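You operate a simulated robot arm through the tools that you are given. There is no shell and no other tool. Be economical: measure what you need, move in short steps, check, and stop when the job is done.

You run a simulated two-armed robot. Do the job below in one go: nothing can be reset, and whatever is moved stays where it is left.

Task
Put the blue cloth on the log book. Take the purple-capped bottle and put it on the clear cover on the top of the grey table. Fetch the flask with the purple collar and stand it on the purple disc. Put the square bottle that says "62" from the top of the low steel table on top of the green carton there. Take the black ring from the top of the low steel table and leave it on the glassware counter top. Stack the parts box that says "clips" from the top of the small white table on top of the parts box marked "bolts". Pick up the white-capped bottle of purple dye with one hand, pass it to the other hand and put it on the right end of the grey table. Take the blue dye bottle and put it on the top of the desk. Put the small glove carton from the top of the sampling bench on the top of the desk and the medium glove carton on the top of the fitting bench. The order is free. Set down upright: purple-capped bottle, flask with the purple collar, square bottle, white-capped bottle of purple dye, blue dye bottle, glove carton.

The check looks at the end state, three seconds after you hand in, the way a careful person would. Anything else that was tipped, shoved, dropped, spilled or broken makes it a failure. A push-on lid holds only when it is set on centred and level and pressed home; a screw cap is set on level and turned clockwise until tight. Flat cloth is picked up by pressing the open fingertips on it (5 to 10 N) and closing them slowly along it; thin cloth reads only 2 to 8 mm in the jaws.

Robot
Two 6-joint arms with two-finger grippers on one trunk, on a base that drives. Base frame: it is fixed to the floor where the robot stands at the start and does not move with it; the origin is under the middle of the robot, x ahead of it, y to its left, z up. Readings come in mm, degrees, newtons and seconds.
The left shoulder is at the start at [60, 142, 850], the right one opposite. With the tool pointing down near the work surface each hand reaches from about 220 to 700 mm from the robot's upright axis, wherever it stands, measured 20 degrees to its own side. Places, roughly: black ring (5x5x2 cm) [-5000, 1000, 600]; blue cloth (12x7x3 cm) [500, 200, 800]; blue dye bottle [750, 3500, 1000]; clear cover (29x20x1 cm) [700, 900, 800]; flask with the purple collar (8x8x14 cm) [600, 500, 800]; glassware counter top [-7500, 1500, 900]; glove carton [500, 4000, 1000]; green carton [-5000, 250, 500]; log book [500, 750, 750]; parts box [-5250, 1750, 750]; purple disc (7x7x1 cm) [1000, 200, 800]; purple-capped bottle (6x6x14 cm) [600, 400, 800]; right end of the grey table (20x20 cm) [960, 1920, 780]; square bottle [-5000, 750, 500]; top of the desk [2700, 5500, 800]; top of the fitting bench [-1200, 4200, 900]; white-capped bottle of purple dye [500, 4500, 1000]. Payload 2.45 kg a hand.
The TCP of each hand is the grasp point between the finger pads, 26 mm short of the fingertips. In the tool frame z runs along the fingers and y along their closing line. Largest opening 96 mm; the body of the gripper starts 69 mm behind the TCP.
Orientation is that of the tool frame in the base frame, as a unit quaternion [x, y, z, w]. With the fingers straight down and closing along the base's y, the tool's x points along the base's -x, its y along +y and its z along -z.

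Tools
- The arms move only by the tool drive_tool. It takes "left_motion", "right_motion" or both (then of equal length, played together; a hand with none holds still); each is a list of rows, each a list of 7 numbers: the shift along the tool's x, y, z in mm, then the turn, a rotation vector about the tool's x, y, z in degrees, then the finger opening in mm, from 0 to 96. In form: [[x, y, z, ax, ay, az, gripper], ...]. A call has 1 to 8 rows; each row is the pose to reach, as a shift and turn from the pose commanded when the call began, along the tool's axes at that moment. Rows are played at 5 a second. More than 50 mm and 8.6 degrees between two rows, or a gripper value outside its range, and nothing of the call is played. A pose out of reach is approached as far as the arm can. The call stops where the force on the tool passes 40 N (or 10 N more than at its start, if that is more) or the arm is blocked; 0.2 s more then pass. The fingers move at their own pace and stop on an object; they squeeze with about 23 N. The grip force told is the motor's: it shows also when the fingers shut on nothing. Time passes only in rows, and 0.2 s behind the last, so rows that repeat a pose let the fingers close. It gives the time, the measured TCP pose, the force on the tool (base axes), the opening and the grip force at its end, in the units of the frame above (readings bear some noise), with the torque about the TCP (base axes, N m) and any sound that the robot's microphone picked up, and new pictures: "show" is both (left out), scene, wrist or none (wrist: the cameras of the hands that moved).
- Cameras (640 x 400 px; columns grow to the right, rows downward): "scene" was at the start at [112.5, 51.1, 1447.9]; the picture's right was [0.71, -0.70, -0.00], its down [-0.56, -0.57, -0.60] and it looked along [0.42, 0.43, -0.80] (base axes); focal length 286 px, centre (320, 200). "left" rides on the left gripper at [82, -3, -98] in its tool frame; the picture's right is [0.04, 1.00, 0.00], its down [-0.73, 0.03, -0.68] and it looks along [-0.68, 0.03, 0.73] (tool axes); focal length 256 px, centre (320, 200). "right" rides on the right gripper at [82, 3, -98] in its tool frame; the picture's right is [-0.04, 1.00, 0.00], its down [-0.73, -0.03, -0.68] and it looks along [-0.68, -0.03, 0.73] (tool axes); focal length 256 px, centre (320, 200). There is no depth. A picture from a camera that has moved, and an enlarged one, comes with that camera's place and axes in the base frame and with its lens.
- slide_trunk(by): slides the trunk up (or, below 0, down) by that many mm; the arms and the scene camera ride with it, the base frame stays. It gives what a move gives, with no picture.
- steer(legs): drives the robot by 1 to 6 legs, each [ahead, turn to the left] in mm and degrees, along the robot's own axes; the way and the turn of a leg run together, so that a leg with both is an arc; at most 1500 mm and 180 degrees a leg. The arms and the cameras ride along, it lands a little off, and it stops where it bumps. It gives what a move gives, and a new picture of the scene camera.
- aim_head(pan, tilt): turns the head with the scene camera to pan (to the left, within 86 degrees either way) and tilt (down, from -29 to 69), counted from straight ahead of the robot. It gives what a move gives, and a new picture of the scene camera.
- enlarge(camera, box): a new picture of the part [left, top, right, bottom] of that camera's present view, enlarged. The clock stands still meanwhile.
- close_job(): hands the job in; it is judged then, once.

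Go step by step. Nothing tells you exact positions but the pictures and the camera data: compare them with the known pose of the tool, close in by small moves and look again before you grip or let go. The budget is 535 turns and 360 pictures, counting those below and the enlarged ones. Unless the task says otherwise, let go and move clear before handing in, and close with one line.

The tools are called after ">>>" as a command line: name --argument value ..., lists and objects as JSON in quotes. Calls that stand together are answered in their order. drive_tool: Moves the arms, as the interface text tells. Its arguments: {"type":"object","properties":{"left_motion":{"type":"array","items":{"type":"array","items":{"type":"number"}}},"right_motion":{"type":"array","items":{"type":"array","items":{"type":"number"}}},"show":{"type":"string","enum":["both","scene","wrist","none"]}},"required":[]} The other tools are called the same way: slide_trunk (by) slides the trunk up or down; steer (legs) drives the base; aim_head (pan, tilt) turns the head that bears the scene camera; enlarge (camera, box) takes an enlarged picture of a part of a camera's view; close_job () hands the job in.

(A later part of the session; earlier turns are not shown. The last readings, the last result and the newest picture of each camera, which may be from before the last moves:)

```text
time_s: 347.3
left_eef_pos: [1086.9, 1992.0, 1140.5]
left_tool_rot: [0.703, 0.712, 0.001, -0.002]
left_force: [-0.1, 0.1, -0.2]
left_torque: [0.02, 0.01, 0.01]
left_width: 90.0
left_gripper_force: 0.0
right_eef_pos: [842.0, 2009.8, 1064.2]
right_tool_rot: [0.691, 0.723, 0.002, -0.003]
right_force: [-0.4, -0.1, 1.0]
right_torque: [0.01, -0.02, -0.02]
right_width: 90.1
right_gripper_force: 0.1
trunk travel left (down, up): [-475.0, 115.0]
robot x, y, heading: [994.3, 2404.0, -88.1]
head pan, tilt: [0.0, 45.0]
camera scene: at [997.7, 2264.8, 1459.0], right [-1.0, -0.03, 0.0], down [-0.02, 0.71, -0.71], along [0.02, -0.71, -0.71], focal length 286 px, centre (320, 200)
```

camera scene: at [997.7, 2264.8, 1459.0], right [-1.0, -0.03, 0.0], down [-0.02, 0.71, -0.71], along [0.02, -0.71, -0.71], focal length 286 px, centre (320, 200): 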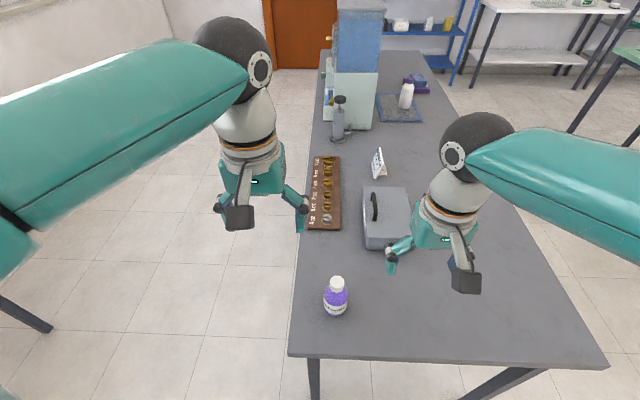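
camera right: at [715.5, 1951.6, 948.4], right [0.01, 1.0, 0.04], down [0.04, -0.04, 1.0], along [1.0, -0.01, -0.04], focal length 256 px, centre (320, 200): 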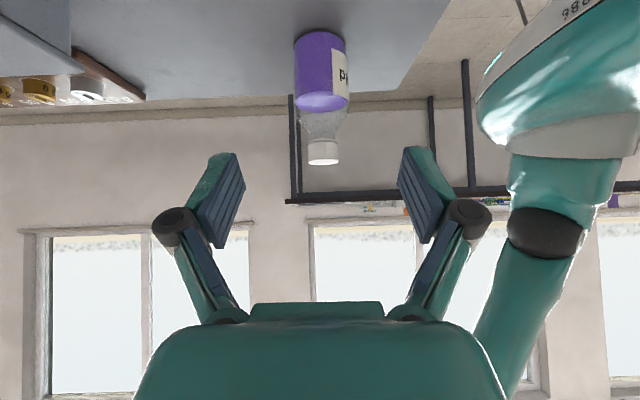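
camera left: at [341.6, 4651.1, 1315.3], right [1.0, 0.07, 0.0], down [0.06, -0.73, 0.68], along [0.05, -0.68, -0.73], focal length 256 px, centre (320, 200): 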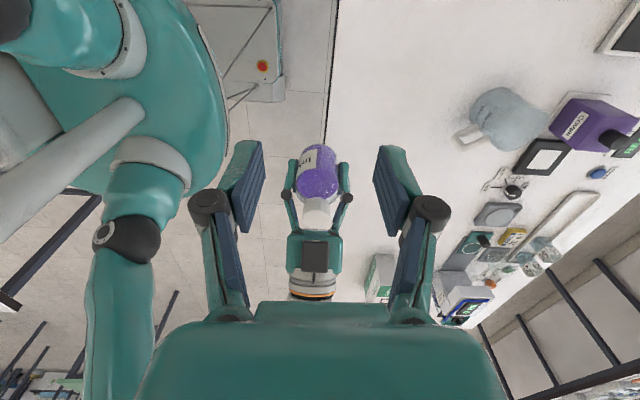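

Everything at the grey table looks right. Next, the x≈−5000 area: back away, turn right, and head west along y≈2650.

>>> steer --legs '[[-260, 0], [0, -45]]'

>>> aim_head --pan 0 --tilt 25

>>> steer --legs '[[0, -46], [1400, 0], [1000, 0]]'

```text
time_s: 351.5
left_eef_pos: [756.7, 2305.7, 1139.4]
left_tool_rot: [0.922, 0.388, 0.001, -0.001]
left_force: [-0.1, -0.2, 0.7]
left_torque: [-0.01, -0.01, 0.03]
left_width: 90.1
left_gripper_force: 0.1
right_eef_pos: [595.8, 2492.0, 1064.2]
right_tool_rot: [0.915, 0.403, 0.004, -0.003]
right_force: [0.0, 0.6, -0.7]
right_torque: [0.01, -0.02, 0.02]
right_width: 90.1
right_gripper_force: 0.1
trunk travel left (down, up): [-475.0, 115.0]
robot x, y, heading: [1006.7, 2646.8, -132.9]
head pan, tilt: [0.0, 45.0]
camera scene: at [908.6, 2541.3, 1458.9], right [-0.73, 0.68, 0.0], down [0.48, 0.52, -0.71], along [-0.48, -0.52, -0.71], focal length 286 px, centre (320, 200)
```

scene: 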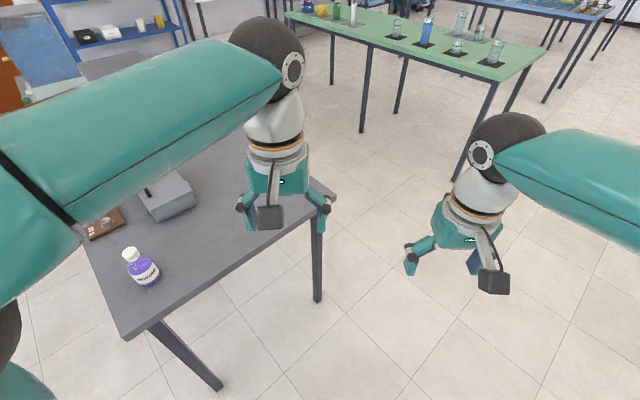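

```text
time_s: 352.3
left_eef_pos: [756.7, 2304.0, 1139.7]
left_tool_rot: [0.922, 0.388, 0.002, -0.001]
left_force: [0.0, 0.4, -0.4]
left_torque: [0.04, 0.03, 0.0]
left_width: 89.9
left_gripper_force: 0.1
right_eef_pos: [597.1, 2491.6, 1064.7]
right_tool_rot: [0.915, 0.404, 0.003, -0.003]
right_force: [0.1, 0.5, -0.1]
right_torque: [-0.01, -0.01, 0.0]
right_width: 90.0
right_gripper_force: 0.0
trunk travel left (down, up): [-475.0, 115.0]
robot x, y, heading: [1003.8, 2645.8, -133.0]
head pan, tilt: [0.0, 25.0]
camera scene: at [902.1, 2533.2, 1489.5], right [-0.73, 0.68, 0.0], down [0.29, 0.31, -0.91], along [-0.62, -0.66, -0.42], focal length 286 px, centre (320, 200)
```

scene: 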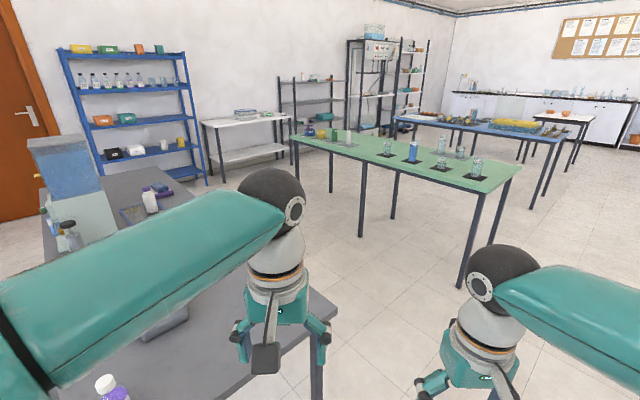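

```text
time_s: 366.6
left_eef_pos: [-1814.3, 2550.2, 1140.1]
left_tool_rot: [1.0, -0.001, 0.002, 0.0]
left_force: [-0.3, 1.1, 0.2]
left_torque: [-0.01, 0.03, 0.02]
left_width: 90.3
left_gripper_force: 0.1
right_eef_pos: [-1792.9, 2795.3, 1064.7]
right_tool_rot: [1.0, 0.015, 0.003, -0.001]
right_force: [1.2, 0.4, -0.6]
right_torque: [-0.02, -0.02, -0.01]
right_width: 89.6
right_gripper_force: 0.0
trunk travel left (down, up): [-475.0, 115.0]
robot x, y, heading: [-1394.7, 2607.9, -178.9]
head pan, tilt: [0.0, 25.0]
camera scene: at [-1549.8, 2603.2, 1489.6], right [-0.02, 1.0, 0.0], down [0.42, 0.01, -0.91], along [-0.91, -0.02, -0.42], focal length 286 px, centre (320, 200)
```

scene: 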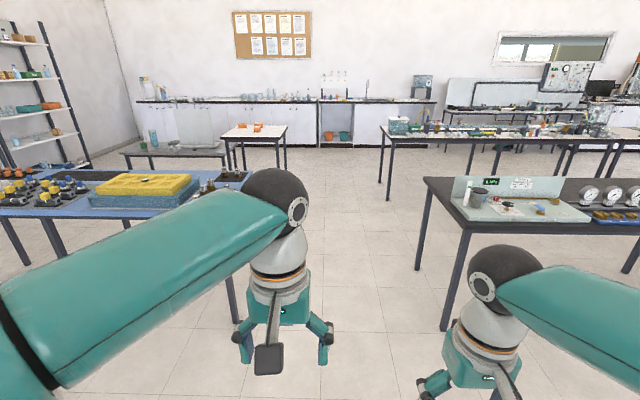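

The route is clear: ahead I see the small white table with orange boxes, the low steel table, and the glassware counter. Drive on 2.2 m.

>>> steer --legs '[[1400, 0], [800, 0]]'

>>> aim_head --pan 30 --tilt 25

```text
time_s: 377.6
left_eef_pos: [-4004.0, 2517.5, 1141.2]
left_tool_rot: [1.0, -0.005, 0.002, 0.0]
left_force: [-0.3, 0.2, 0.3]
left_torque: [0.01, 0.01, -0.02]
left_width: 90.1
left_gripper_force: 0.1
right_eef_pos: [-3980.9, 2761.3, 1064.0]
right_tool_rot: [1.0, 0.013, 0.004, -0.001]
right_force: [1.4, 0.3, 0.0]
right_torque: [0.03, -0.02, 0.01]
right_width: 90.2
right_gripper_force: 0.1
trunk travel left (down, up): [-475.0, 115.0]
robot x, y, heading: [-3586.9, 2570.3, -179.2]
head pan, tilt: [0.0, 25.0]
camera scene: at [-3739.8, 2568.6, 1489.5], right [-0.01, 1.0, 0.0], down [0.42, 0.01, -0.91], along [-0.91, -0.01, -0.42], focal length 286 px, centre (320, 200)
```

scene: 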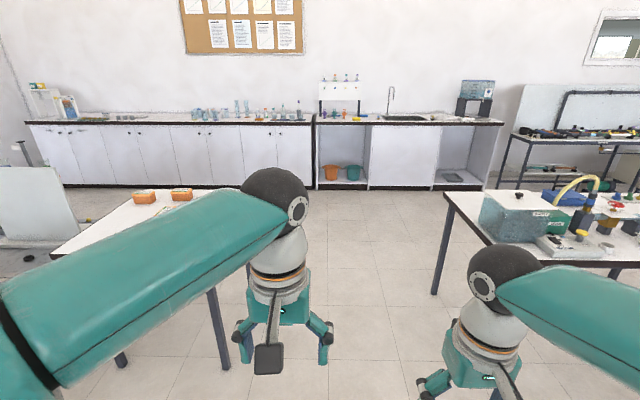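

```text
time_s: 378.6
left_eef_pos: [-4003.4, 2515.9, 1140.9]
left_tool_rot: [1.0, -0.005, 0.002, 0.0]
left_force: [0.0, -0.2, 0.3]
left_torque: [-0.01, 0.01, -0.02]
left_width: 90.0
left_gripper_force: 0.0
right_eef_pos: [-3981.9, 2762.8, 1065.3]
right_tool_rot: [1.0, 0.012, 0.003, -0.001]
right_force: [-0.3, -0.3, -0.4]
right_torque: [0.01, 0.0, -0.02]
right_width: 90.1
right_gripper_force: 0.0
trunk travel left (down, up): [-475.0, 115.0]
robot x, y, heading: [-3587.1, 2571.3, -179.0]
head pan, tilt: [30.0, 25.0]
camera scene: at [-3726.2, 2522.8, 1489.6], right [-0.51, 0.86, 0.0], down [0.36, 0.22, -0.91], along [-0.78, -0.46, -0.42], focal length 286 px, centre (320, 200)
```

scene: 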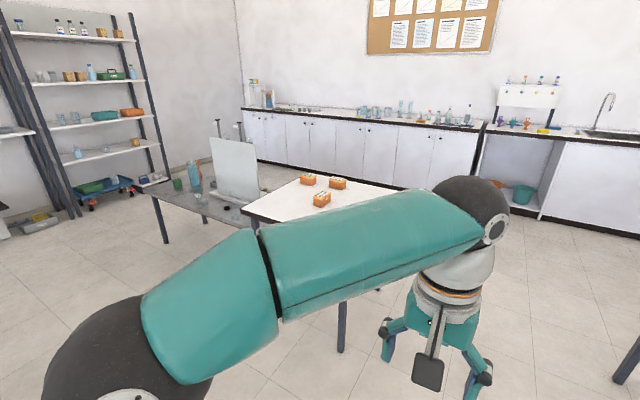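

>>> enlarge --camera "scene" --box '[130, 110, 400, 270]'

```text
2.37 times, centred on (265, 190) of scene
camera zoom: at [-3726.2, 2522.8, 1489.6], right [-0.51, 0.86, 0.0], down [0.36, 0.22, -0.91], along [-0.78, -0.46, -0.42], focal length 679 px, centre (450, 224)
```

zoom: 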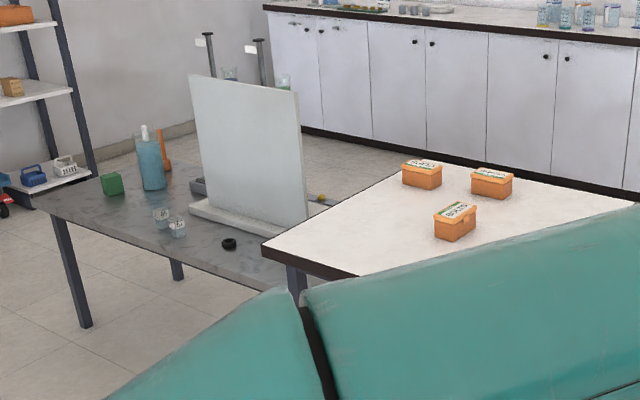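

I see three orange boxes on the white table and, on the low steel table, a green box, small square bottles and the black ring. Drive closer to read the labels.

>>> steer --legs '[[0, 42], [950, 0], [0, -42]]'

>>> aim_head --pan 15 --tilt 35

```text
time_s: 387.9
left_eef_pos: [-4701.6, 1874.1, 1141.7]
left_tool_rot: [1.0, -0.006, 0.001, 0.0]
left_force: [0.3, -0.1, -0.8]
left_torque: [0.01, 0.0, 0.0]
left_width: 90.3
left_gripper_force: 0.1
right_eef_pos: [-4676.8, 2117.7, 1063.9]
right_tool_rot: [1.0, 0.01, 0.005, -0.001]
right_force: [0.4, -0.2, 0.1]
right_torque: [-0.01, -0.06, -0.01]
right_width: 90.2
right_gripper_force: 0.0
trunk travel left (down, up): [-475.0, 115.0]
robot x, y, heading: [-4283.7, 1893.8, -179.3]
head pan, tilt: [30.0, 25.0]
camera scene: at [-4423.5, 1845.5, 1489.5], right [-0.52, 0.86, 0.0], down [0.36, 0.22, -0.91], along [-0.78, -0.47, -0.42], focal length 286 px, centre (320, 200)
```

scene: 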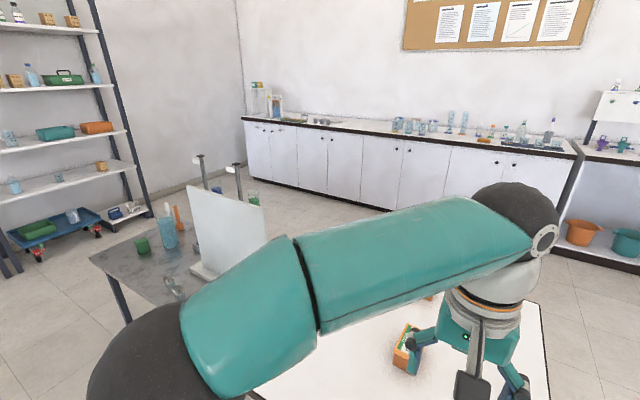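

```text
time_s: 388.7
left_eef_pos: [-4700.9, 1871.4, 1142.3]
left_tool_rot: [1.0, -0.007, 0.003, -0.001]
left_force: [-0.5, 0.0, 0.0]
left_torque: [0.08, 0.01, -0.02]
left_width: 90.0
left_gripper_force: 0.1
right_eef_pos: [-4677.1, 2116.8, 1065.1]
right_tool_rot: [1.0, 0.012, 0.004, -0.002]
right_force: [-1.0, -0.1, -0.4]
right_torque: [0.0, 0.0, -0.02]
right_width: 90.0
right_gripper_force: 0.0
trunk travel left (down, up): [-475.0, 115.0]
robot x, y, heading: [-4286.0, 1892.9, -178.9]
head pan, tilt: [15.0, 35.0]
camera scene: at [-4428.1, 1866.5, 1473.8], right [-0.28, 0.96, 0.0], down [0.55, 0.16, -0.82], along [-0.79, -0.23, -0.57], focal length 286 px, centre (320, 200)
```

scene: 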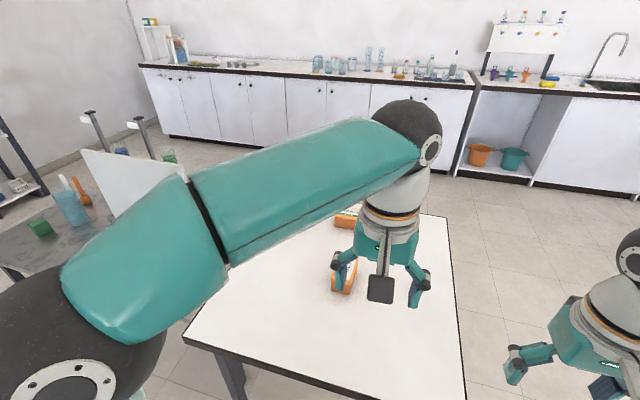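

>>> drive_tool --left_motion '[[0, 0, 0, 0, 0, 0, 90]]' --right_motion '[[0, 0, 0, 0, 0, 0, 90]]' --show "wrist"

```text
time_s: 389.1
left_eef_pos: [-4701.3, 1874.6, 1141.3]
left_tool_rot: [1.0, -0.006, 0.002, -0.001]
left_force: [-0.5, -0.6, -0.3]
left_torque: [-0.01, 0.0, 0.05]
left_width: 90.1
left_gripper_force: 0.0
right_eef_pos: [-4676.2, 2118.8, 1065.8]
right_tool_rot: [1.0, 0.011, 0.003, 0.0]
right_force: [0.3, 0.2, 0.0]
right_torque: [0.01, -0.03, 0.05]
right_width: 90.3
right_gripper_force: 0.1
trunk travel left (down, up): [-475.0, 115.0]
robot x, y, heading: [-4286.2, 1893.4, -179.1]
head pan, tilt: [15.0, 35.0]
camera right: at [-4595.9, 2116.3, 1164.6], right [-0.02, -1.0, 0.0], down [-0.74, 0.01, 0.67], along [-0.67, 0.02, -0.74], focal length 256 px, centre (320, 200)
camera left: at [-4619.9, 1875.5, 1240.3], right [0.03, -1.0, 0.0], down [-0.74, -0.02, 0.68], along [-0.68, -0.02, -0.74], focal length 256 px, centre (320, 200)
```

right: 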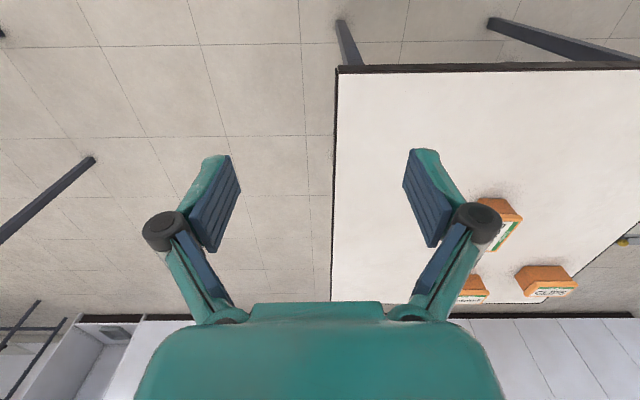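
left: 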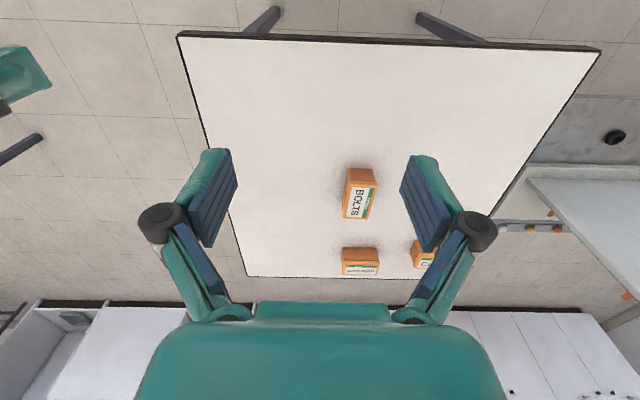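

>>> enlarge --camera "left" --box '[320, 150, 460, 290]'

>>> enlarge --camera "right" --box '[440, 180, 600, 310]'

```text
2.86 times, centred on (390, 220) of left
camera zoom: at [-4619.9, 1875.5, 1240.3], right [0.03, -1.0, 0.0], down [-0.74, -0.02, 0.68], along [-0.68, -0.02, -0.74], focal length 731 px, centre (120, 143)
```

zoom: 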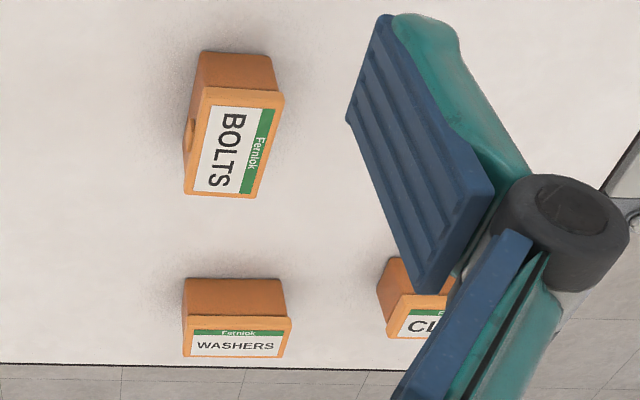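

```text
3.08 times, centred on (520, 245) of right
camera zoom: at [-4595.9, 2116.3, 1164.6], right [-0.02, -1.0, 0.0], down [-0.74, 0.01, 0.67], along [-0.67, 0.02, -0.74], focal length 788 px, centre (-295, 62)
```

zoom: 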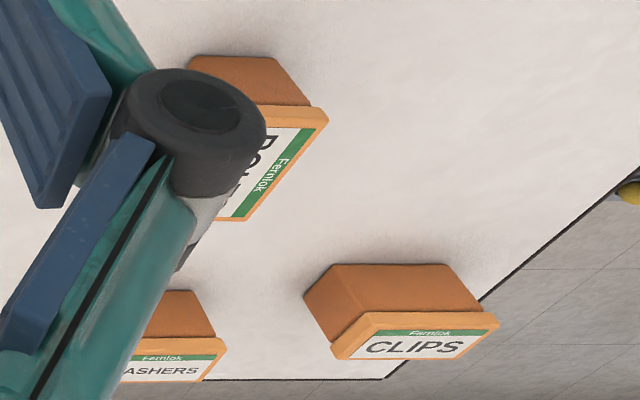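

BOLTS box: centre ≈[-4999,1779], lid top ≈828. CLIPS ≈[-5226,1531]. I'll do the low steel table first: drive south along its east side.

>>> steer --legs '[[0, 45]]'

>>> steer --legs '[[0, 37], [1230, 0]]'

>>> steer --legs '[[0, -42]]'

>>> steer --legs '[[0, -40]]'

```text
time_s: 391.8
left_eef_pos: [-4563.0, 1582.2, 1142.9]
left_tool_rot: [0.926, 0.378, 0.001, -0.001]
left_force: [-0.2, 0.6, -0.8]
left_torque: [0.04, -0.03, 0.03]
left_width: 90.2
left_gripper_force: 0.2
right_eef_pos: [-4719.6, 1772.5, 1065.2]
right_tool_rot: [0.919, 0.394, 0.003, -0.002]
right_force: [-0.1, -0.1, 0.2]
right_torque: [0.02, -0.03, 0.04]
right_width: 90.2
right_gripper_force: 0.1
trunk travel left (down, up): [-475.0, 115.0]
robot x, y, heading: [-4303.8, 1913.6, -134.0]
head pan, tilt: [15.0, 35.0]
camera scene: at [-4388.5, 1792.2, 1473.7], right [-0.88, 0.48, 0.0], down [0.28, 0.5, -0.82], along [-0.4, -0.72, -0.57], focal length 286 px, centre (320, 200)
```

scene: 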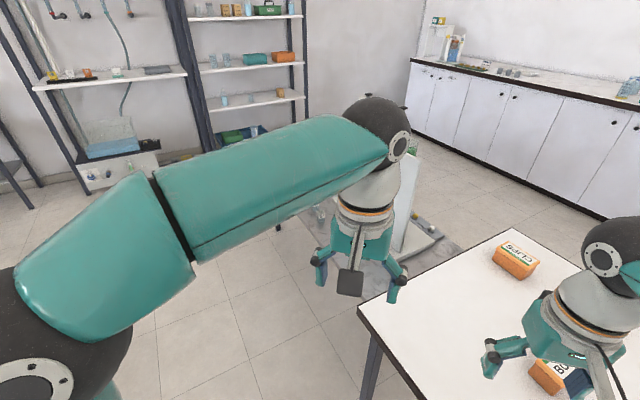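

```text
time_s: 400.1
left_eef_pos: [-4471.3, 268.1, 1143.1]
left_tool_rot: [0.761, 0.649, 0.002, -0.001]
left_force: [-0.7, -0.1, -0.4]
left_torque: [0.05, 0.01, -0.01]
left_width: 90.1
left_gripper_force: 0.0
right_eef_pos: [-4710.9, 327.2, 1066.1]
right_tool_rot: [0.75, 0.661, 0.003, -0.004]
right_force: [0.2, -0.3, 0.3]
right_torque: [0.01, 0.0, 0.01]
right_width: 90.2
right_gripper_force: 0.1
trunk travel left (down, up): [-475.0, 115.0]
robot x, y, heading: [-4462.1, 688.4, -97.2]
head pan, tilt: [15.0, 35.0]
camera scene: at [-4457.2, 541.1, 1473.7], right [-0.99, -0.13, 0.0], down [-0.08, 0.57, -0.82], along [0.11, -0.81, -0.57], focal length 286 px, centre (320, 200)
```

scene: 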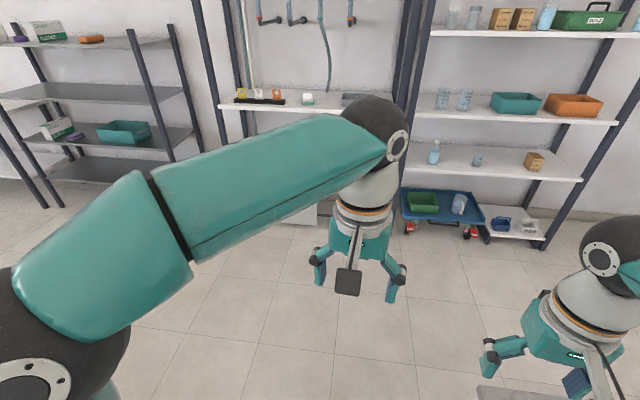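

```text
time_s: 402.7
left_eef_pos: [-4751.9, 384.1, 1142.5]
left_tool_rot: [0.944, 0.33, 0.002, -0.001]
left_force: [0.2, 0.2, -0.8]
left_torque: [-0.01, -0.01, -0.02]
left_width: 90.1
left_gripper_force: 0.1
right_eef_pos: [-4888.0, 590.4, 1066.3]
right_tool_rot: [0.938, 0.345, 0.004, -0.002]
right_force: [-0.5, -0.6, 0.1]
right_torque: [0.01, 0.01, -0.02]
right_width: 90.3
right_gripper_force: 0.0
trunk travel left (down, up): [-475.0, 115.0]
robot x, y, heading: [-4443.4, 668.2, -139.4]
head pan, tilt: [15.0, 35.0]
camera scene: at [-4540.7, 556.4, 1473.7], right [-0.82, 0.57, 0.0], down [0.33, 0.47, -0.82], along [-0.46, -0.67, -0.57], focal length 286 px, centre (320, 200)
```

scene: 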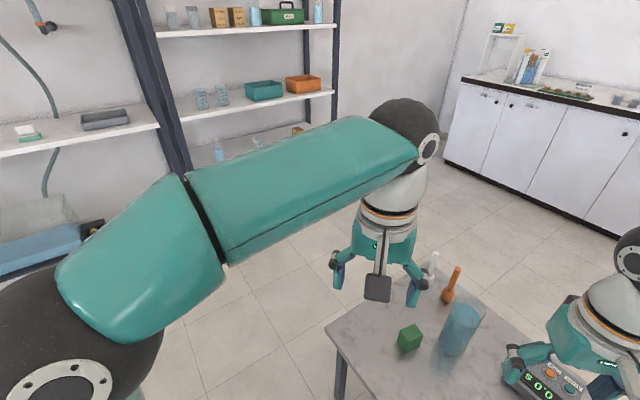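

```text
time_s: 405.2
left_eef_pos: [-4863.2, 649.5, 1142.3]
left_tool_rot: [1.0, -0.011, 0.002, -0.001]
left_force: [0.1, -1.1, 0.5]
left_torque: [0.04, 0.02, 0.01]
left_width: 89.9
left_gripper_force: 0.1
right_eef_pos: [-4836.5, 894.5, 1066.6]
right_tool_rot: [1.0, 0.005, 0.004, -0.001]
right_force: [-1.0, 0.6, -0.7]
right_torque: [0.01, 0.0, 0.01]
right_width: 90.3
right_gripper_force: 0.0
trunk travel left (down, up): [-475.0, 115.0]
robot x, y, heading: [-4447.4, 643.7, -178.9]
head pan, tilt: [15.0, 35.0]
camera scene: at [-4590.4, 616.9, 1473.8], right [-0.27, 0.96, 0.0], down [0.55, 0.16, -0.82], along [-0.79, -0.22, -0.57], focal length 286 px, centre (320, 200)
```

scene: 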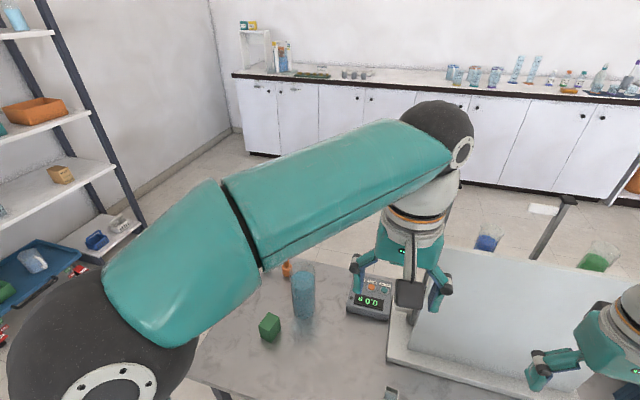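

Now facing the low steel table. Take an overview with head straight and wrist cameras before lowering anything.

>>> aim_head --pan 0 --tilt 50

>>> drive_tool --left_motion '[[0, 0, 0, 0, 0, 0, 90]]' --right_motion '[[0, 0, 0, 0, 0, 0, 90]]' --show "wrist"

```text
time_s: 406.0
left_eef_pos: [-4863.3, 646.9, 1144.7]
left_tool_rot: [1.0, -0.011, 0.001, -0.001]
left_force: [-0.8, 0.3, -0.8]
left_torque: [0.03, -0.05, 0.02]
left_width: 90.0
left_gripper_force: 0.1
right_eef_pos: [-4836.5, 891.7, 1067.1]
right_tool_rot: [1.0, 0.006, 0.004, -0.002]
right_force: [-0.2, -0.8, 1.2]
right_torque: [0.05, 0.0, 0.02]
right_width: 90.1
right_gripper_force: 0.0
trunk travel left (down, up): [-475.0, 115.0]
robot x, y, heading: [-4445.8, 636.8, -179.0]
head pan, tilt: [0.0, 50.0]
camera scene: at [-4582.2, 638.1, 1452.1], right [-0.02, 1.0, 0.0], down [0.77, 0.01, -0.64], along [-0.64, -0.01, -0.77], focal length 286 px, centre (320, 200)
```

scene: 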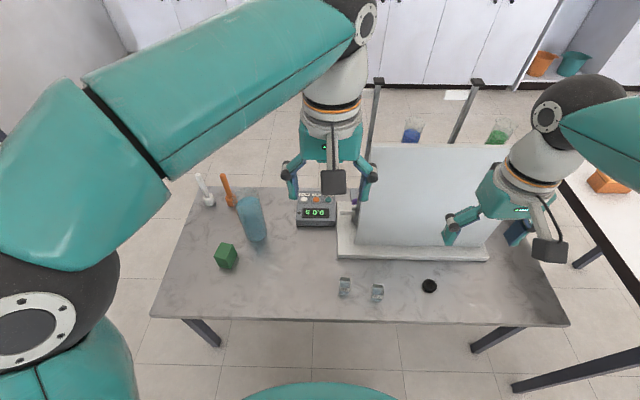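

```text
time_s: 406.4
left_eef_pos: [-4863.4, 647.7, 1143.8]
left_tool_rot: [1.0, -0.012, 0.001, 0.0]
left_force: [0.5, 1.1, -0.6]
left_torque: [0.01, -0.01, 0.0]
left_width: 90.0
left_gripper_force: 0.1
right_eef_pos: [-4836.9, 892.7, 1067.4]
right_tool_rot: [1.0, 0.005, 0.004, -0.001]
right_force: [-0.2, -0.3, 0.8]
right_torque: [-0.03, 0.01, -0.01]
right_width: 90.1
right_gripper_force: 0.0
trunk travel left (down, up): [-475.0, 115.0]
robot x, y, heading: [-4445.8, 642.4, -179.1]
head pan, tilt: [0.0, 50.0]
camera right: at [-4755.5, 890.1, 1166.3], right [-0.03, -1.0, 0.0], down [-0.74, 0.02, 0.67], along [-0.67, 0.02, -0.74], focal length 256 px, centre (320, 200)
camera left: at [-4781.7, 649.5, 1242.1], right [0.02, -1.0, 0.0], down [-0.74, -0.01, 0.68], along [-0.68, -0.01, -0.74], focal length 256 px, centre (320, 200)
```

right: 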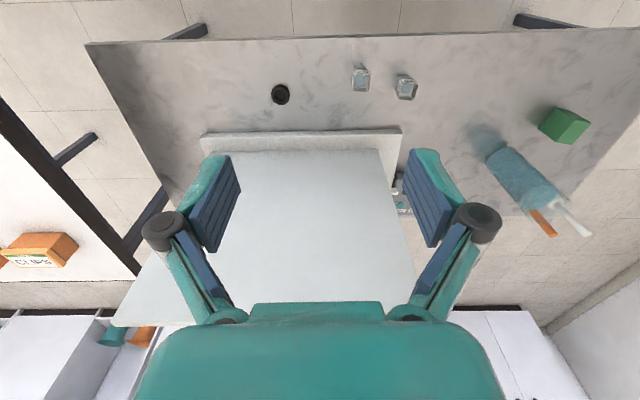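
left: 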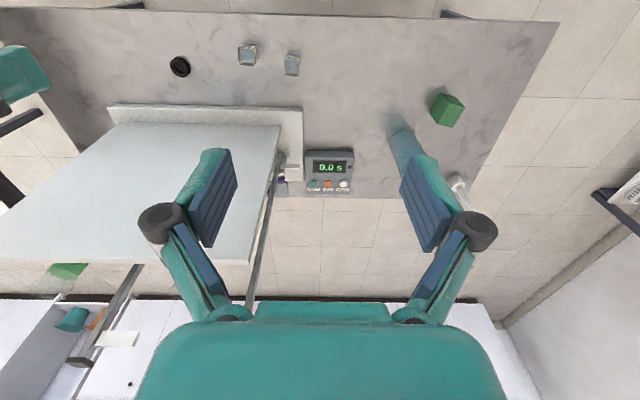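

Low steel table ≈ z 540; ring ≈[-4973,992], square bottles ≈[-4935,811] and [-4953,711], green carton ≈[-5050,320]. Read the bottle labels.

>>> enlarge --camera "right" --box '[330, 50, 430, 115]'

>>> enlarge --camera "scene" --box '[320, 260, 450, 320]'

```text
6.15 times, centred on (380, 82) of right
camera zoom: at [-4755.5, 890.1, 1166.3], right [-0.03, -1.0, 0.0], down [-0.74, 0.02, 0.67], along [-0.67, 0.02, -0.74], focal length 1575 px, centre (-49, 923)
```

zoom: 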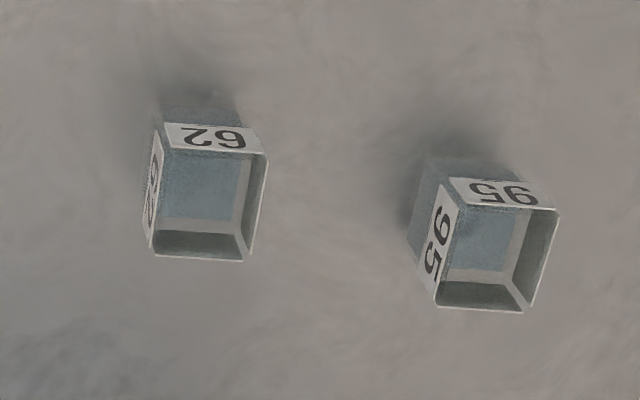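

```text
4.92 times, centred on (385, 290) of scene
camera zoom: at [-4582.2, 639.3, 1452.1], right [-0.02, 1.0, 0.0], down [0.77, 0.01, -0.64], along [-0.64, -0.01, -0.77], focal length 1410 px, centre (0, -243)
```

zoom: 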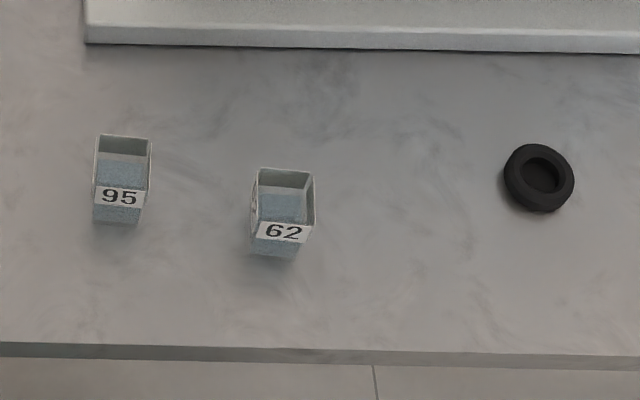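

The "62" container is the one at ≈[-4935,811]; both are open with liquid, so I'll keep them level. Drive 80 mm closer and lower the trunk 240 mm.

>>> steer --legs '[[75, 0]]'

>>> slide_trunk --by -240

>>> drive_tool --right_motion '[[0, -40, 0, 0, 0, 0, 90], [0, -80, 0, 0, 0, 0, 90], [0, -100, 0, 0, 0, 0, 90]]' --show "both"

```text
time_s: 407.4
left_eef_pos: [-4939.2, 646.9, 1142.3]
left_tool_rot: [1.0, -0.011, 0.003, 0.0]
left_force: [-0.8, -0.2, -0.1]
left_torque: [0.01, -0.1, -0.01]
left_width: 90.3
left_gripper_force: 0.0
right_eef_pos: [-4913.7, 890.0, 1067.4]
right_tool_rot: [1.0, 0.005, 0.005, 0.0]
right_force: [-1.4, 0.3, -0.3]
right_torque: [0.02, -0.06, -0.01]
right_width: 90.2
right_gripper_force: 0.0
trunk travel left (down, up): [-475.0, 115.0]
robot x, y, heading: [-4521.1, 637.5, -178.9]
head pan, tilt: [0.0, 50.0]
camera scene: at [-4660.4, 638.7, 1451.8], right [-0.02, 1.0, 0.0], down [0.77, 0.01, -0.64], along [-0.64, -0.01, -0.77], focal length 286 px, centre (320, 200)
```

scene: 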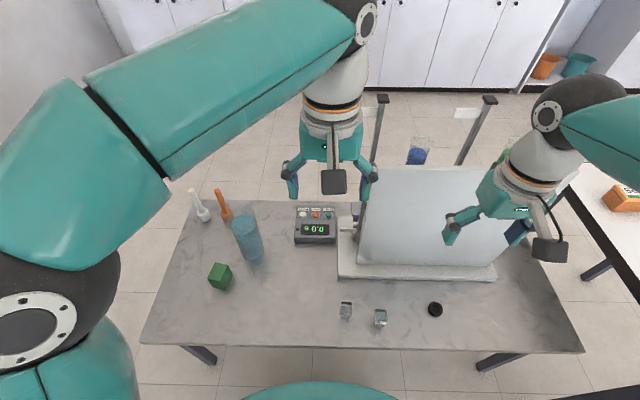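

```text
time_s: 409.9
left_eef_pos: [-4938.1, 646.6, 904.0]
left_tool_rot: [1.0, -0.012, 0.001, 0.0]
left_force: [0.4, -0.1, 1.1]
left_torque: [0.01, 0.01, 0.0]
left_width: 89.9
left_gripper_force: 0.3
right_eef_pos: [-4911.7, 890.7, 829.3]
right_tool_rot: [1.0, 0.006, 0.005, -0.001]
right_force: [0.5, -0.4, -0.3]
right_torque: [-0.04, -0.01, -0.01]
right_width: 90.0
right_gripper_force: 0.0
trunk travel left (down, up): [-235.0, 355.0]
robot x, y, heading: [-4518.9, 641.1, -179.0]
head pan, tilt: [0.0, 50.0]
```

```text
time_s: 410.7
left_eef_pos: [-4938.5, 648.0, 903.7]
left_tool_rot: [1.0, -0.011, 0.001, 0.001]
left_force: [0.5, 0.5, 0.0]
left_torque: [0.02, 0.0, 0.03]
left_width: 90.2
left_gripper_force: 0.1
right_eef_pos: [-4913.4, 990.9, 827.6]
right_tool_rot: [1.0, 0.006, 0.004, -0.001]
right_force: [0.8, 0.4, -0.1]
right_torque: [-0.04, -0.04, -0.03]
right_width: 90.0
right_gripper_force: 0.0
trunk travel left (down, up): [-235.0, 355.0]
robot x, y, heading: [-4516.6, 641.1, -179.0]
head pan, tilt: [0.0, 50.0]
camera scene: at [-4658.0, 638.8, 1212.1], right [-0.02, 1.0, 0.0], down [0.77, 0.01, -0.64], along [-0.64, -0.01, -0.77], focal length 286 px, centre (320, 200)
camera right: at [-4831.7, 989.2, 926.5], right [-0.03, -1.0, 0.0], down [-0.74, 0.02, 0.67], along [-0.67, 0.02, -0.74], focal length 256 px, centre (320, 200)
```

scene: 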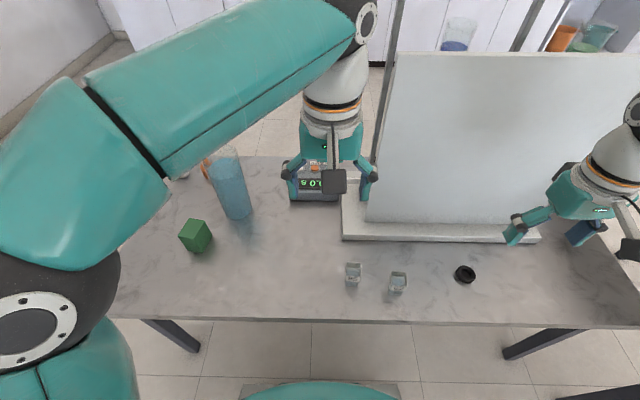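
right: 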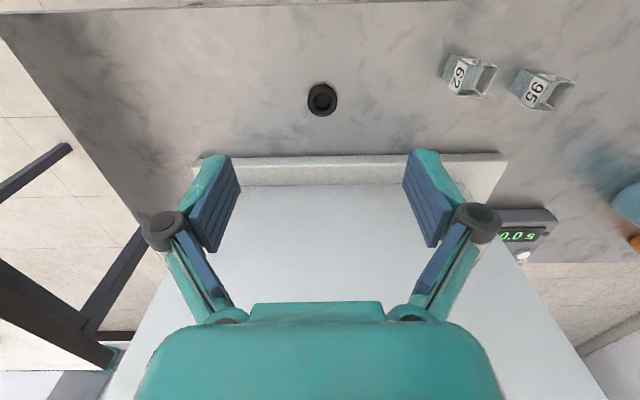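

Ring at [-4973,991]. Move the right hand over it and descend with a partly open grip.

>>> drive_tool --right_motion '[[-30, 0, 35, 0, 0, 0, 80], [-59, 0, 70, 0, 0, 0, 75], [-59, 0, 115, 0, 0, 0, 75], [-59, 0, 160, 0, 0, 0, 75], [-59, 0, 200, 0, 0, 0, 75]]' --show "wrist"

```text
time_s: 411.9
left_eef_pos: [-4939.0, 648.4, 903.9]
left_tool_rot: [1.0, -0.011, 0.002, 0.001]
left_force: [-0.1, -0.4, -0.4]
left_torque: [0.01, -0.03, 0.01]
left_width: 90.0
left_gripper_force: 0.0
right_eef_pos: [-4970.9, 992.7, 625.9]
right_tool_rot: [1.0, 0.005, 0.005, -0.001]
right_force: [0.4, 0.0, 0.3]
right_torque: [0.03, -0.02, 0.01]
right_width: 74.9
right_gripper_force: 0.1
trunk travel left (down, up): [-235.0, 355.0]
robot x, y, heading: [-4520.2, 641.9, -179.2]
head pan, tilt: [0.0, 50.0]
camera right: at [-4889.8, 988.8, 725.4], right [-0.03, -1.0, 0.0], down [-0.74, 0.02, 0.67], along [-0.67, 0.02, -0.74], focal length 256 px, centre (320, 200)
```

right: 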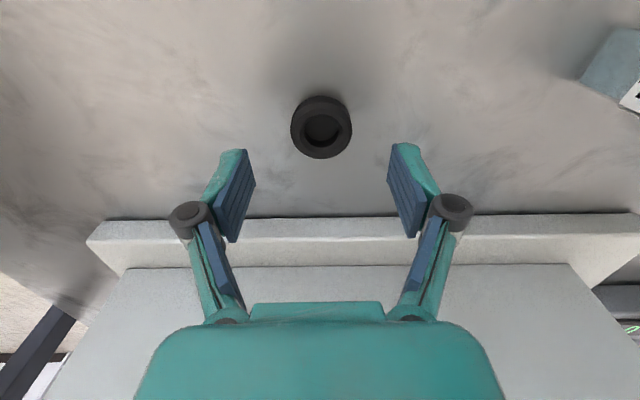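

Centred. Descend the last bit and close on the ring.

>>> drive_tool --right_motion '[[-3, 2, 25, 0, 0, 0, 75], [-3, 2, 45, 0, 0, 0, 75], [-3, 2, 54, 0, 0, 0, 75], [-3, 2, 54, 0, 0, 0, 50], [-3, 2, 54, 0, 0, 0, 35], [-3, 2, 54, 0, 0, 0, 35]]' --show "wrist"

```text
time_s: 413.3
left_eef_pos: [-4937.8, 646.2, 905.8]
left_tool_rot: [1.0, -0.012, 0.001, -0.002]
left_force: [-0.9, -0.3, -0.7]
left_torque: [-0.01, 0.03, 0.01]
left_width: 90.2
left_gripper_force: 0.1
right_eef_pos: [-4973.0, 989.1, 575.4]
right_tool_rot: [1.0, 0.006, 0.002, -0.002]
right_force: [-0.3, -11.8, 24.1]
right_torque: [-0.86, 0.13, 0.03]
right_width: 42.3
right_gripper_force: 23.1
trunk travel left (down, up): [-235.0, 355.0]
robot x, y, heading: [-4522.0, 640.2, -179.1]
head pan, tilt: [0.0, 50.0]
camera right: at [-4891.7, 985.7, 674.1], right [-0.03, -1.0, 0.0], down [-0.74, 0.02, 0.68], along [-0.68, 0.02, -0.74], focal length 256 px, centre (320, 200)
```

right: 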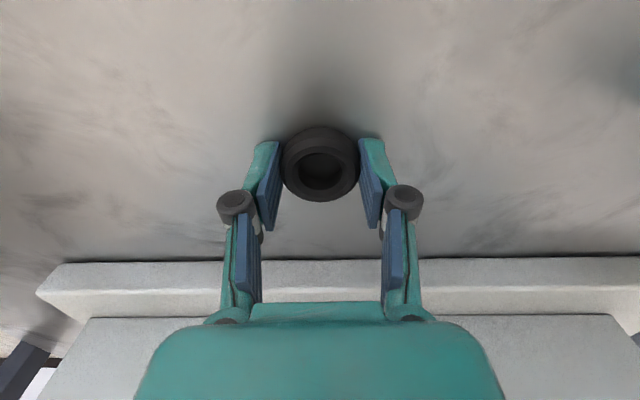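

Gripped; tips touch the table (≈549). Lift the ring and retract to the right.

>>> drive_tool --right_motion '[[0, 0, -20, 0, 0, 0, 30], [0, 0, -60, 0, 0, 0, 30], [0, 0, -105, 0, 0, 0, 30], [20, 0, -150, 0, 0, 0, 30], [45, 0, -190, 0, 0, 0, 30], [75, -10, -220, 0, 0, 0, 30], [110, -20, -250, 0, 0, 0, 30]]' --show "both"

```text
time_s: 414.9
left_eef_pos: [-4939.2, 647.3, 904.5]
left_tool_rot: [1.0, -0.01, 0.002, -0.001]
left_force: [-0.9, -0.6, -0.6]
left_torque: [0.02, -0.04, 0.02]
left_width: 89.9
left_gripper_force: 0.0
right_eef_pos: [-4864.1, 1010.1, 824.8]
right_tool_rot: [1.0, 0.005, 0.004, -0.001]
right_force: [-0.3, -0.3, -0.9]
right_torque: [0.02, 0.02, 0.0]
right_width: 41.7
right_gripper_force: 22.9
trunk travel left (down, up): [-235.0, 355.0]
robot x, y, heading: [-4521.9, 638.0, -179.2]
head pan, tilt: [0.0, 50.0]
camera scene: at [-4657.6, 638.7, 1212.1], right [-0.02, 1.0, 0.0], down [0.77, 0.01, -0.64], along [-0.64, -0.01, -0.77], focal length 286 px, centre (320, 200)
camera right: at [-4782.9, 1007.3, 923.9], right [-0.03, -1.0, 0.0], down [-0.74, 0.02, 0.67], along [-0.67, 0.02, -0.74], focal length 256 px, centre (320, 200)
```

scene: 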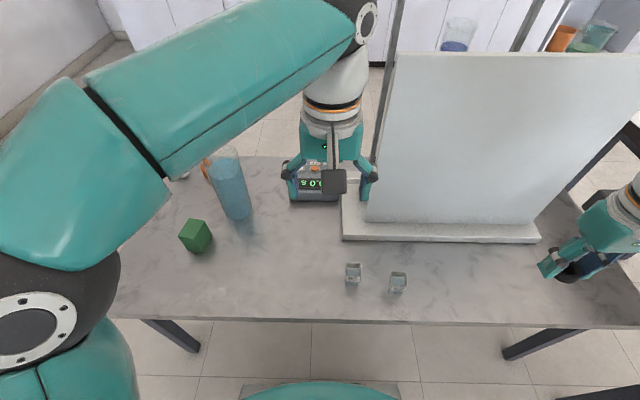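
right: 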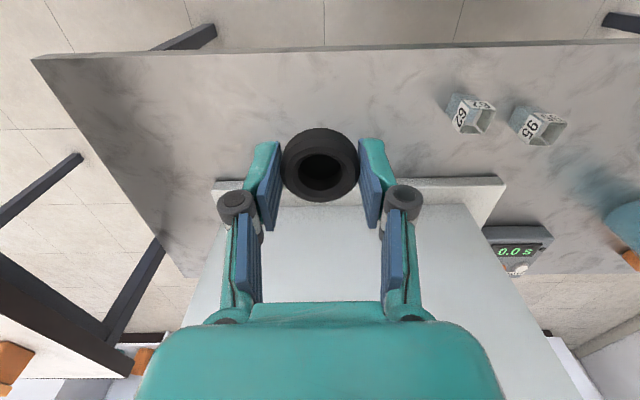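

Ring secured. Now move the left hand above the "62" container.

>>> drive_tool --left_motion '[[0, -41, 0, 0, 0, 0, 96], [2, -82, 0, 0, 0, 2, 96], [3, -123, 20, 0, 0, 4, 96], [4, -164, 40, 0, 0, 6.5, 96], [4, -164, 85, 0, 0, 6.5, 96], [4, -164, 130, 0, 0, 6.5, 96]]' --show "both"

```text
time_s: 415.9
left_eef_pos: [-4956.7, 722.6, 960.1]
left_tool_rot: [0.995, 0.005, -0.054, -0.079]
left_force: [0.2, -1.0, 0.9]
left_torque: [-0.02, -0.02, 0.02]
left_width: 96.1
left_gripper_force: 0.1
right_eef_pos: [-4863.7, 1010.1, 823.1]
right_tool_rot: [1.0, 0.004, 0.003, 0.0]
right_force: [0.3, 0.1, -1.2]
right_torque: [-0.01, 0.0, 0.02]
right_width: 41.8
right_gripper_force: 22.8
trunk travel left (down, up): [-235.0, 355.0]
robot x, y, heading: [-4522.3, 640.6, -179.0]
head pan, tilt: [0.0, 50.0]
stopped in row 4 (left hand): the arm was blocked; the commanded pose is now the measured one
camera scene: at [-4658.0, 638.6, 1212.1], right [-0.02, 1.0, 0.0], down [0.77, 0.01, -0.64], along [-0.64, -0.01, -0.77], focal length 286 px, centre (320, 200)
camera left: at [-4864.8, 712.6, 1048.2], right [0.04, -0.99, -0.16], down [-0.65, -0.15, 0.74], along [-0.76, 0.07, -0.65], focal length 256 px, centre (320, 200)
```

scene: 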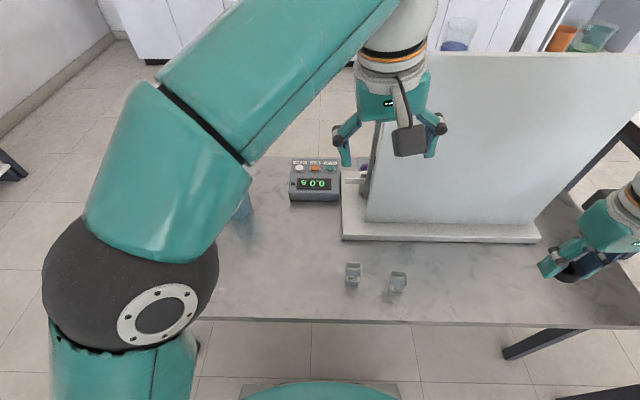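
left: 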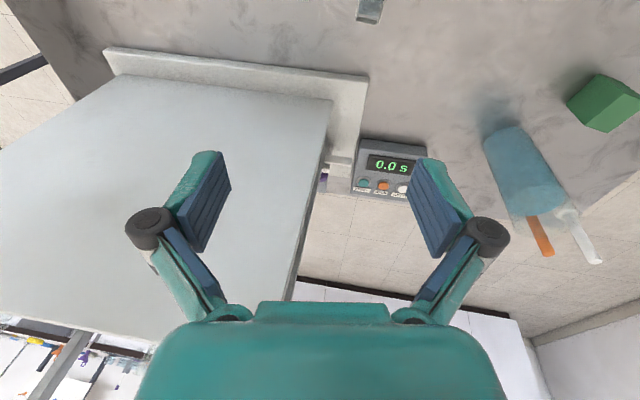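

The left arm can't cross that far right. Level it back to its own side; then I'll shift the robot sideways with an S-curve so the container lies on the left hand's side.

>>> drive_tool --left_motion '[[10, 40, 0, -3, 2, 0.6, 90], [20, 80, 0, -6, 4, 1.2, 90], [40, 120, 0, -9, 6.3, 1.8, 90], [70, 160, 0, -9, 6.3, 1.8, 90], [100, 165, 20, -9, 6.3, 1.8, 90]]' --show "scene"

>>> steer --legs '[[-469, 30], [-469, -30]]'

```text
time_s: 417.1
left_eef_pos: [-4856.8, 567.2, 904.3]
left_tool_rot: [1.0, -0.014, -0.001, 0.002]
left_force: [0.1, 0.2, 0.3]
left_torque: [0.03, 0.0, -0.05]
left_width: 90.2
left_gripper_force: 0.0
right_eef_pos: [-4864.7, 1009.0, 824.2]
right_tool_rot: [1.0, 0.004, 0.004, -0.001]
right_force: [-0.1, 1.2, 0.6]
right_torque: [0.01, -0.02, 0.04]
right_width: 41.7
right_gripper_force: 23.1
trunk travel left (down, up): [-235.0, 355.0]
robot x, y, heading: [-4517.6, 642.0, -179.1]
head pan, tilt: [0.0, 50.0]
camera scene: at [-4657.6, 638.4, 1212.1], right [-0.02, 1.0, 0.0], down [0.77, 0.01, -0.64], along [-0.64, -0.01, -0.77], focal length 286 px, centre (320, 200)
```

scene: 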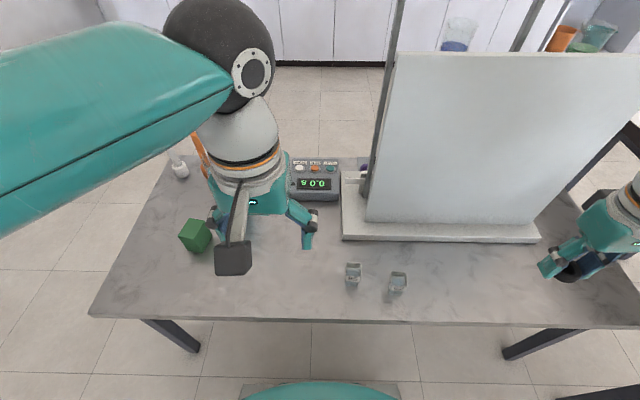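

```text
time_s: 422.1
left_eef_pos: [-4015.8, 799.4, 909.8]
left_tool_rot: [1.0, 0.016, -0.008, 0.003]
left_force: [-0.2, 0.0, 0.0]
left_torque: [0.01, -0.01, 0.0]
left_width: 90.2
left_gripper_force: 0.1
right_eef_pos: [-4049.0, 1239.0, 828.8]
right_tool_rot: [0.999, 0.035, -0.003, 0.002]
right_force: [0.5, 0.7, 0.3]
right_torque: [-0.04, 0.0, 0.02]
right_width: 41.9
right_gripper_force: 23.1
trunk travel left (down, up): [-235.0, 355.0]
robot x, y, heading: [-3693.0, 887.5, -174.0]
head pan, tilt: [0.0, 50.0]
stopped in leg 2: the robot was blocked; the commanded pose is now the measured one
camera scene: at [-3869.6, 872.1, 1208.7], right [-0.11, 0.99, 0.0], down [0.78, 0.08, -0.62], along [-0.61, -0.07, -0.79], focal length 286 px, centre (320, 200)
```

scene: 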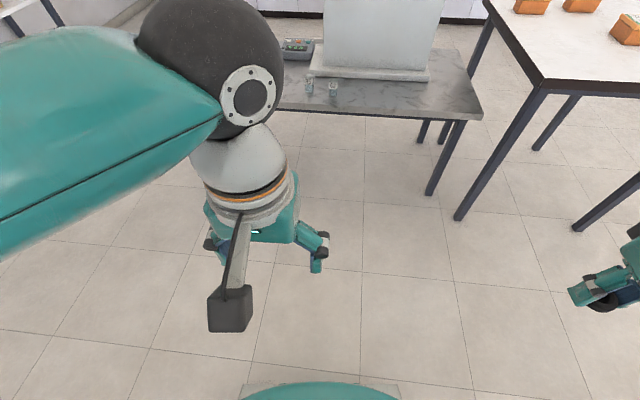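

Something behind stopped me. Move forward slightly and look around.

>>> steer --legs '[[80, 0]]'

>>> aim_head --pan 86 --tilt 35

>>> aim_head --pan -86 --tilt 35

```text
time_s: 423.1
left_eef_pos: [-4084.3, 791.1, 912.8]
left_tool_rot: [1.0, 0.016, -0.014, 0.002]
left_force: [0.7, -0.6, -0.4]
left_torque: [-0.02, 0.02, 0.0]
left_width: 89.8
left_gripper_force: 0.1
right_eef_pos: [-4117.2, 1230.1, 832.2]
right_tool_rot: [0.999, 0.034, -0.01, 0.001]
right_force: [-0.8, -0.4, -0.4]
right_torque: [0.05, 0.04, -0.02]
right_width: 41.8
right_gripper_force: 23.4
trunk travel left (down, up): [-235.0, 355.0]
robot x, y, heading: [-3774.6, 879.4, -173.9]
head pan, tilt: [0.0, 50.0]
camera scene: at [-3911.8, 862.8, 1212.0], right [-0.11, 0.99, 0.0], down [0.76, 0.08, -0.64], along [-0.64, -0.07, -0.77], focal length 286 px, centre (320, 200)
```

scene: 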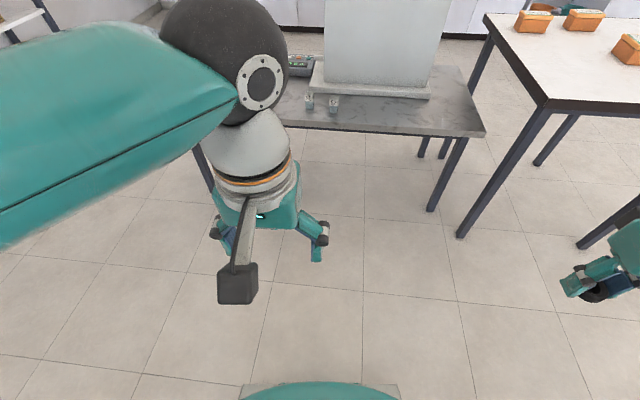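

```text
time_s: 424.8
left_eef_pos: [-4084.1, 789.5, 912.5]
left_tool_rot: [1.0, 0.016, -0.015, 0.002]
left_force: [0.7, -0.6, -0.6]
left_torque: [0.04, 0.03, 0.01]
left_width: 90.2
left_gripper_force: 0.1
right_eef_pos: [-4118.8, 1229.6, 833.4]
right_tool_rot: [0.999, 0.036, -0.009, 0.001]
right_force: [0.7, 0.0, -0.7]
right_torque: [0.02, 0.01, 0.0]
right_width: 41.8
right_gripper_force: 23.2
trunk travel left (down, up): [-235.0, 355.0]
robot x, y, heading: [-3775.3, 880.6, -174.1]
head pan, tilt: [85.9, 35.0]
camera scene: at [-3831.9, 783.0, 1233.8], right [-1.0, -0.03, 0.0], down [-0.02, 0.57, -0.82], along [0.03, -0.82, -0.57], focal length 286 px, centre (320, 200)
```

scene: 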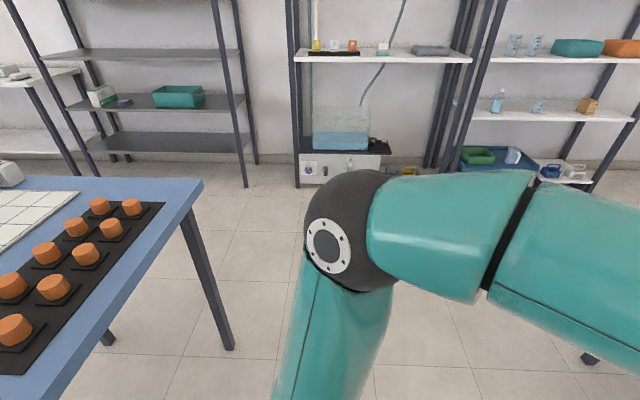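

```text
time_s: 427.4
left_eef_pos: [-4085.2, 787.8, 912.3]
left_tool_rot: [1.0, 0.015, -0.015, 0.002]
left_force: [-0.3, 0.2, 0.3]
left_torque: [0.02, -0.02, -0.03]
left_width: 90.2
left_gripper_force: 0.1
right_eef_pos: [-4118.4, 1229.4, 833.7]
right_tool_rot: [0.999, 0.035, -0.01, 0.0]
right_force: [-0.6, -0.5, -0.6]
right_torque: [0.0, 0.02, 0.0]
right_width: 41.7
right_gripper_force: 22.8
trunk travel left (down, up): [-235.0, 355.0]
robot x, y, heading: [-3774.9, 872.3, -174.0]
head pan, tilt: [-85.9, 35.0]
camera scene: at [-3850.5, 957.6, 1233.8], right [0.98, 0.18, 0.0], down [0.1, -0.56, -0.82], along [-0.14, 0.81, -0.57], focal length 286 px, centre (320, 200)
```

scene: 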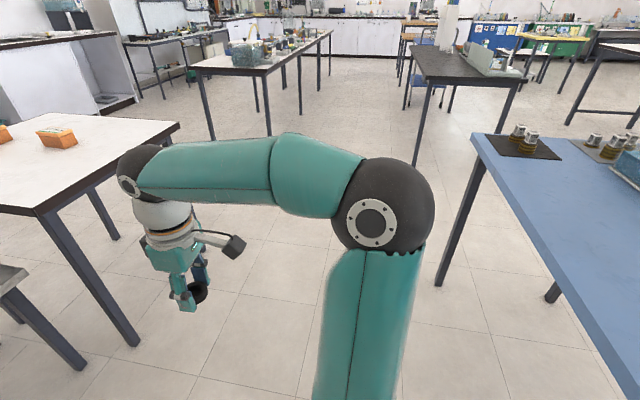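

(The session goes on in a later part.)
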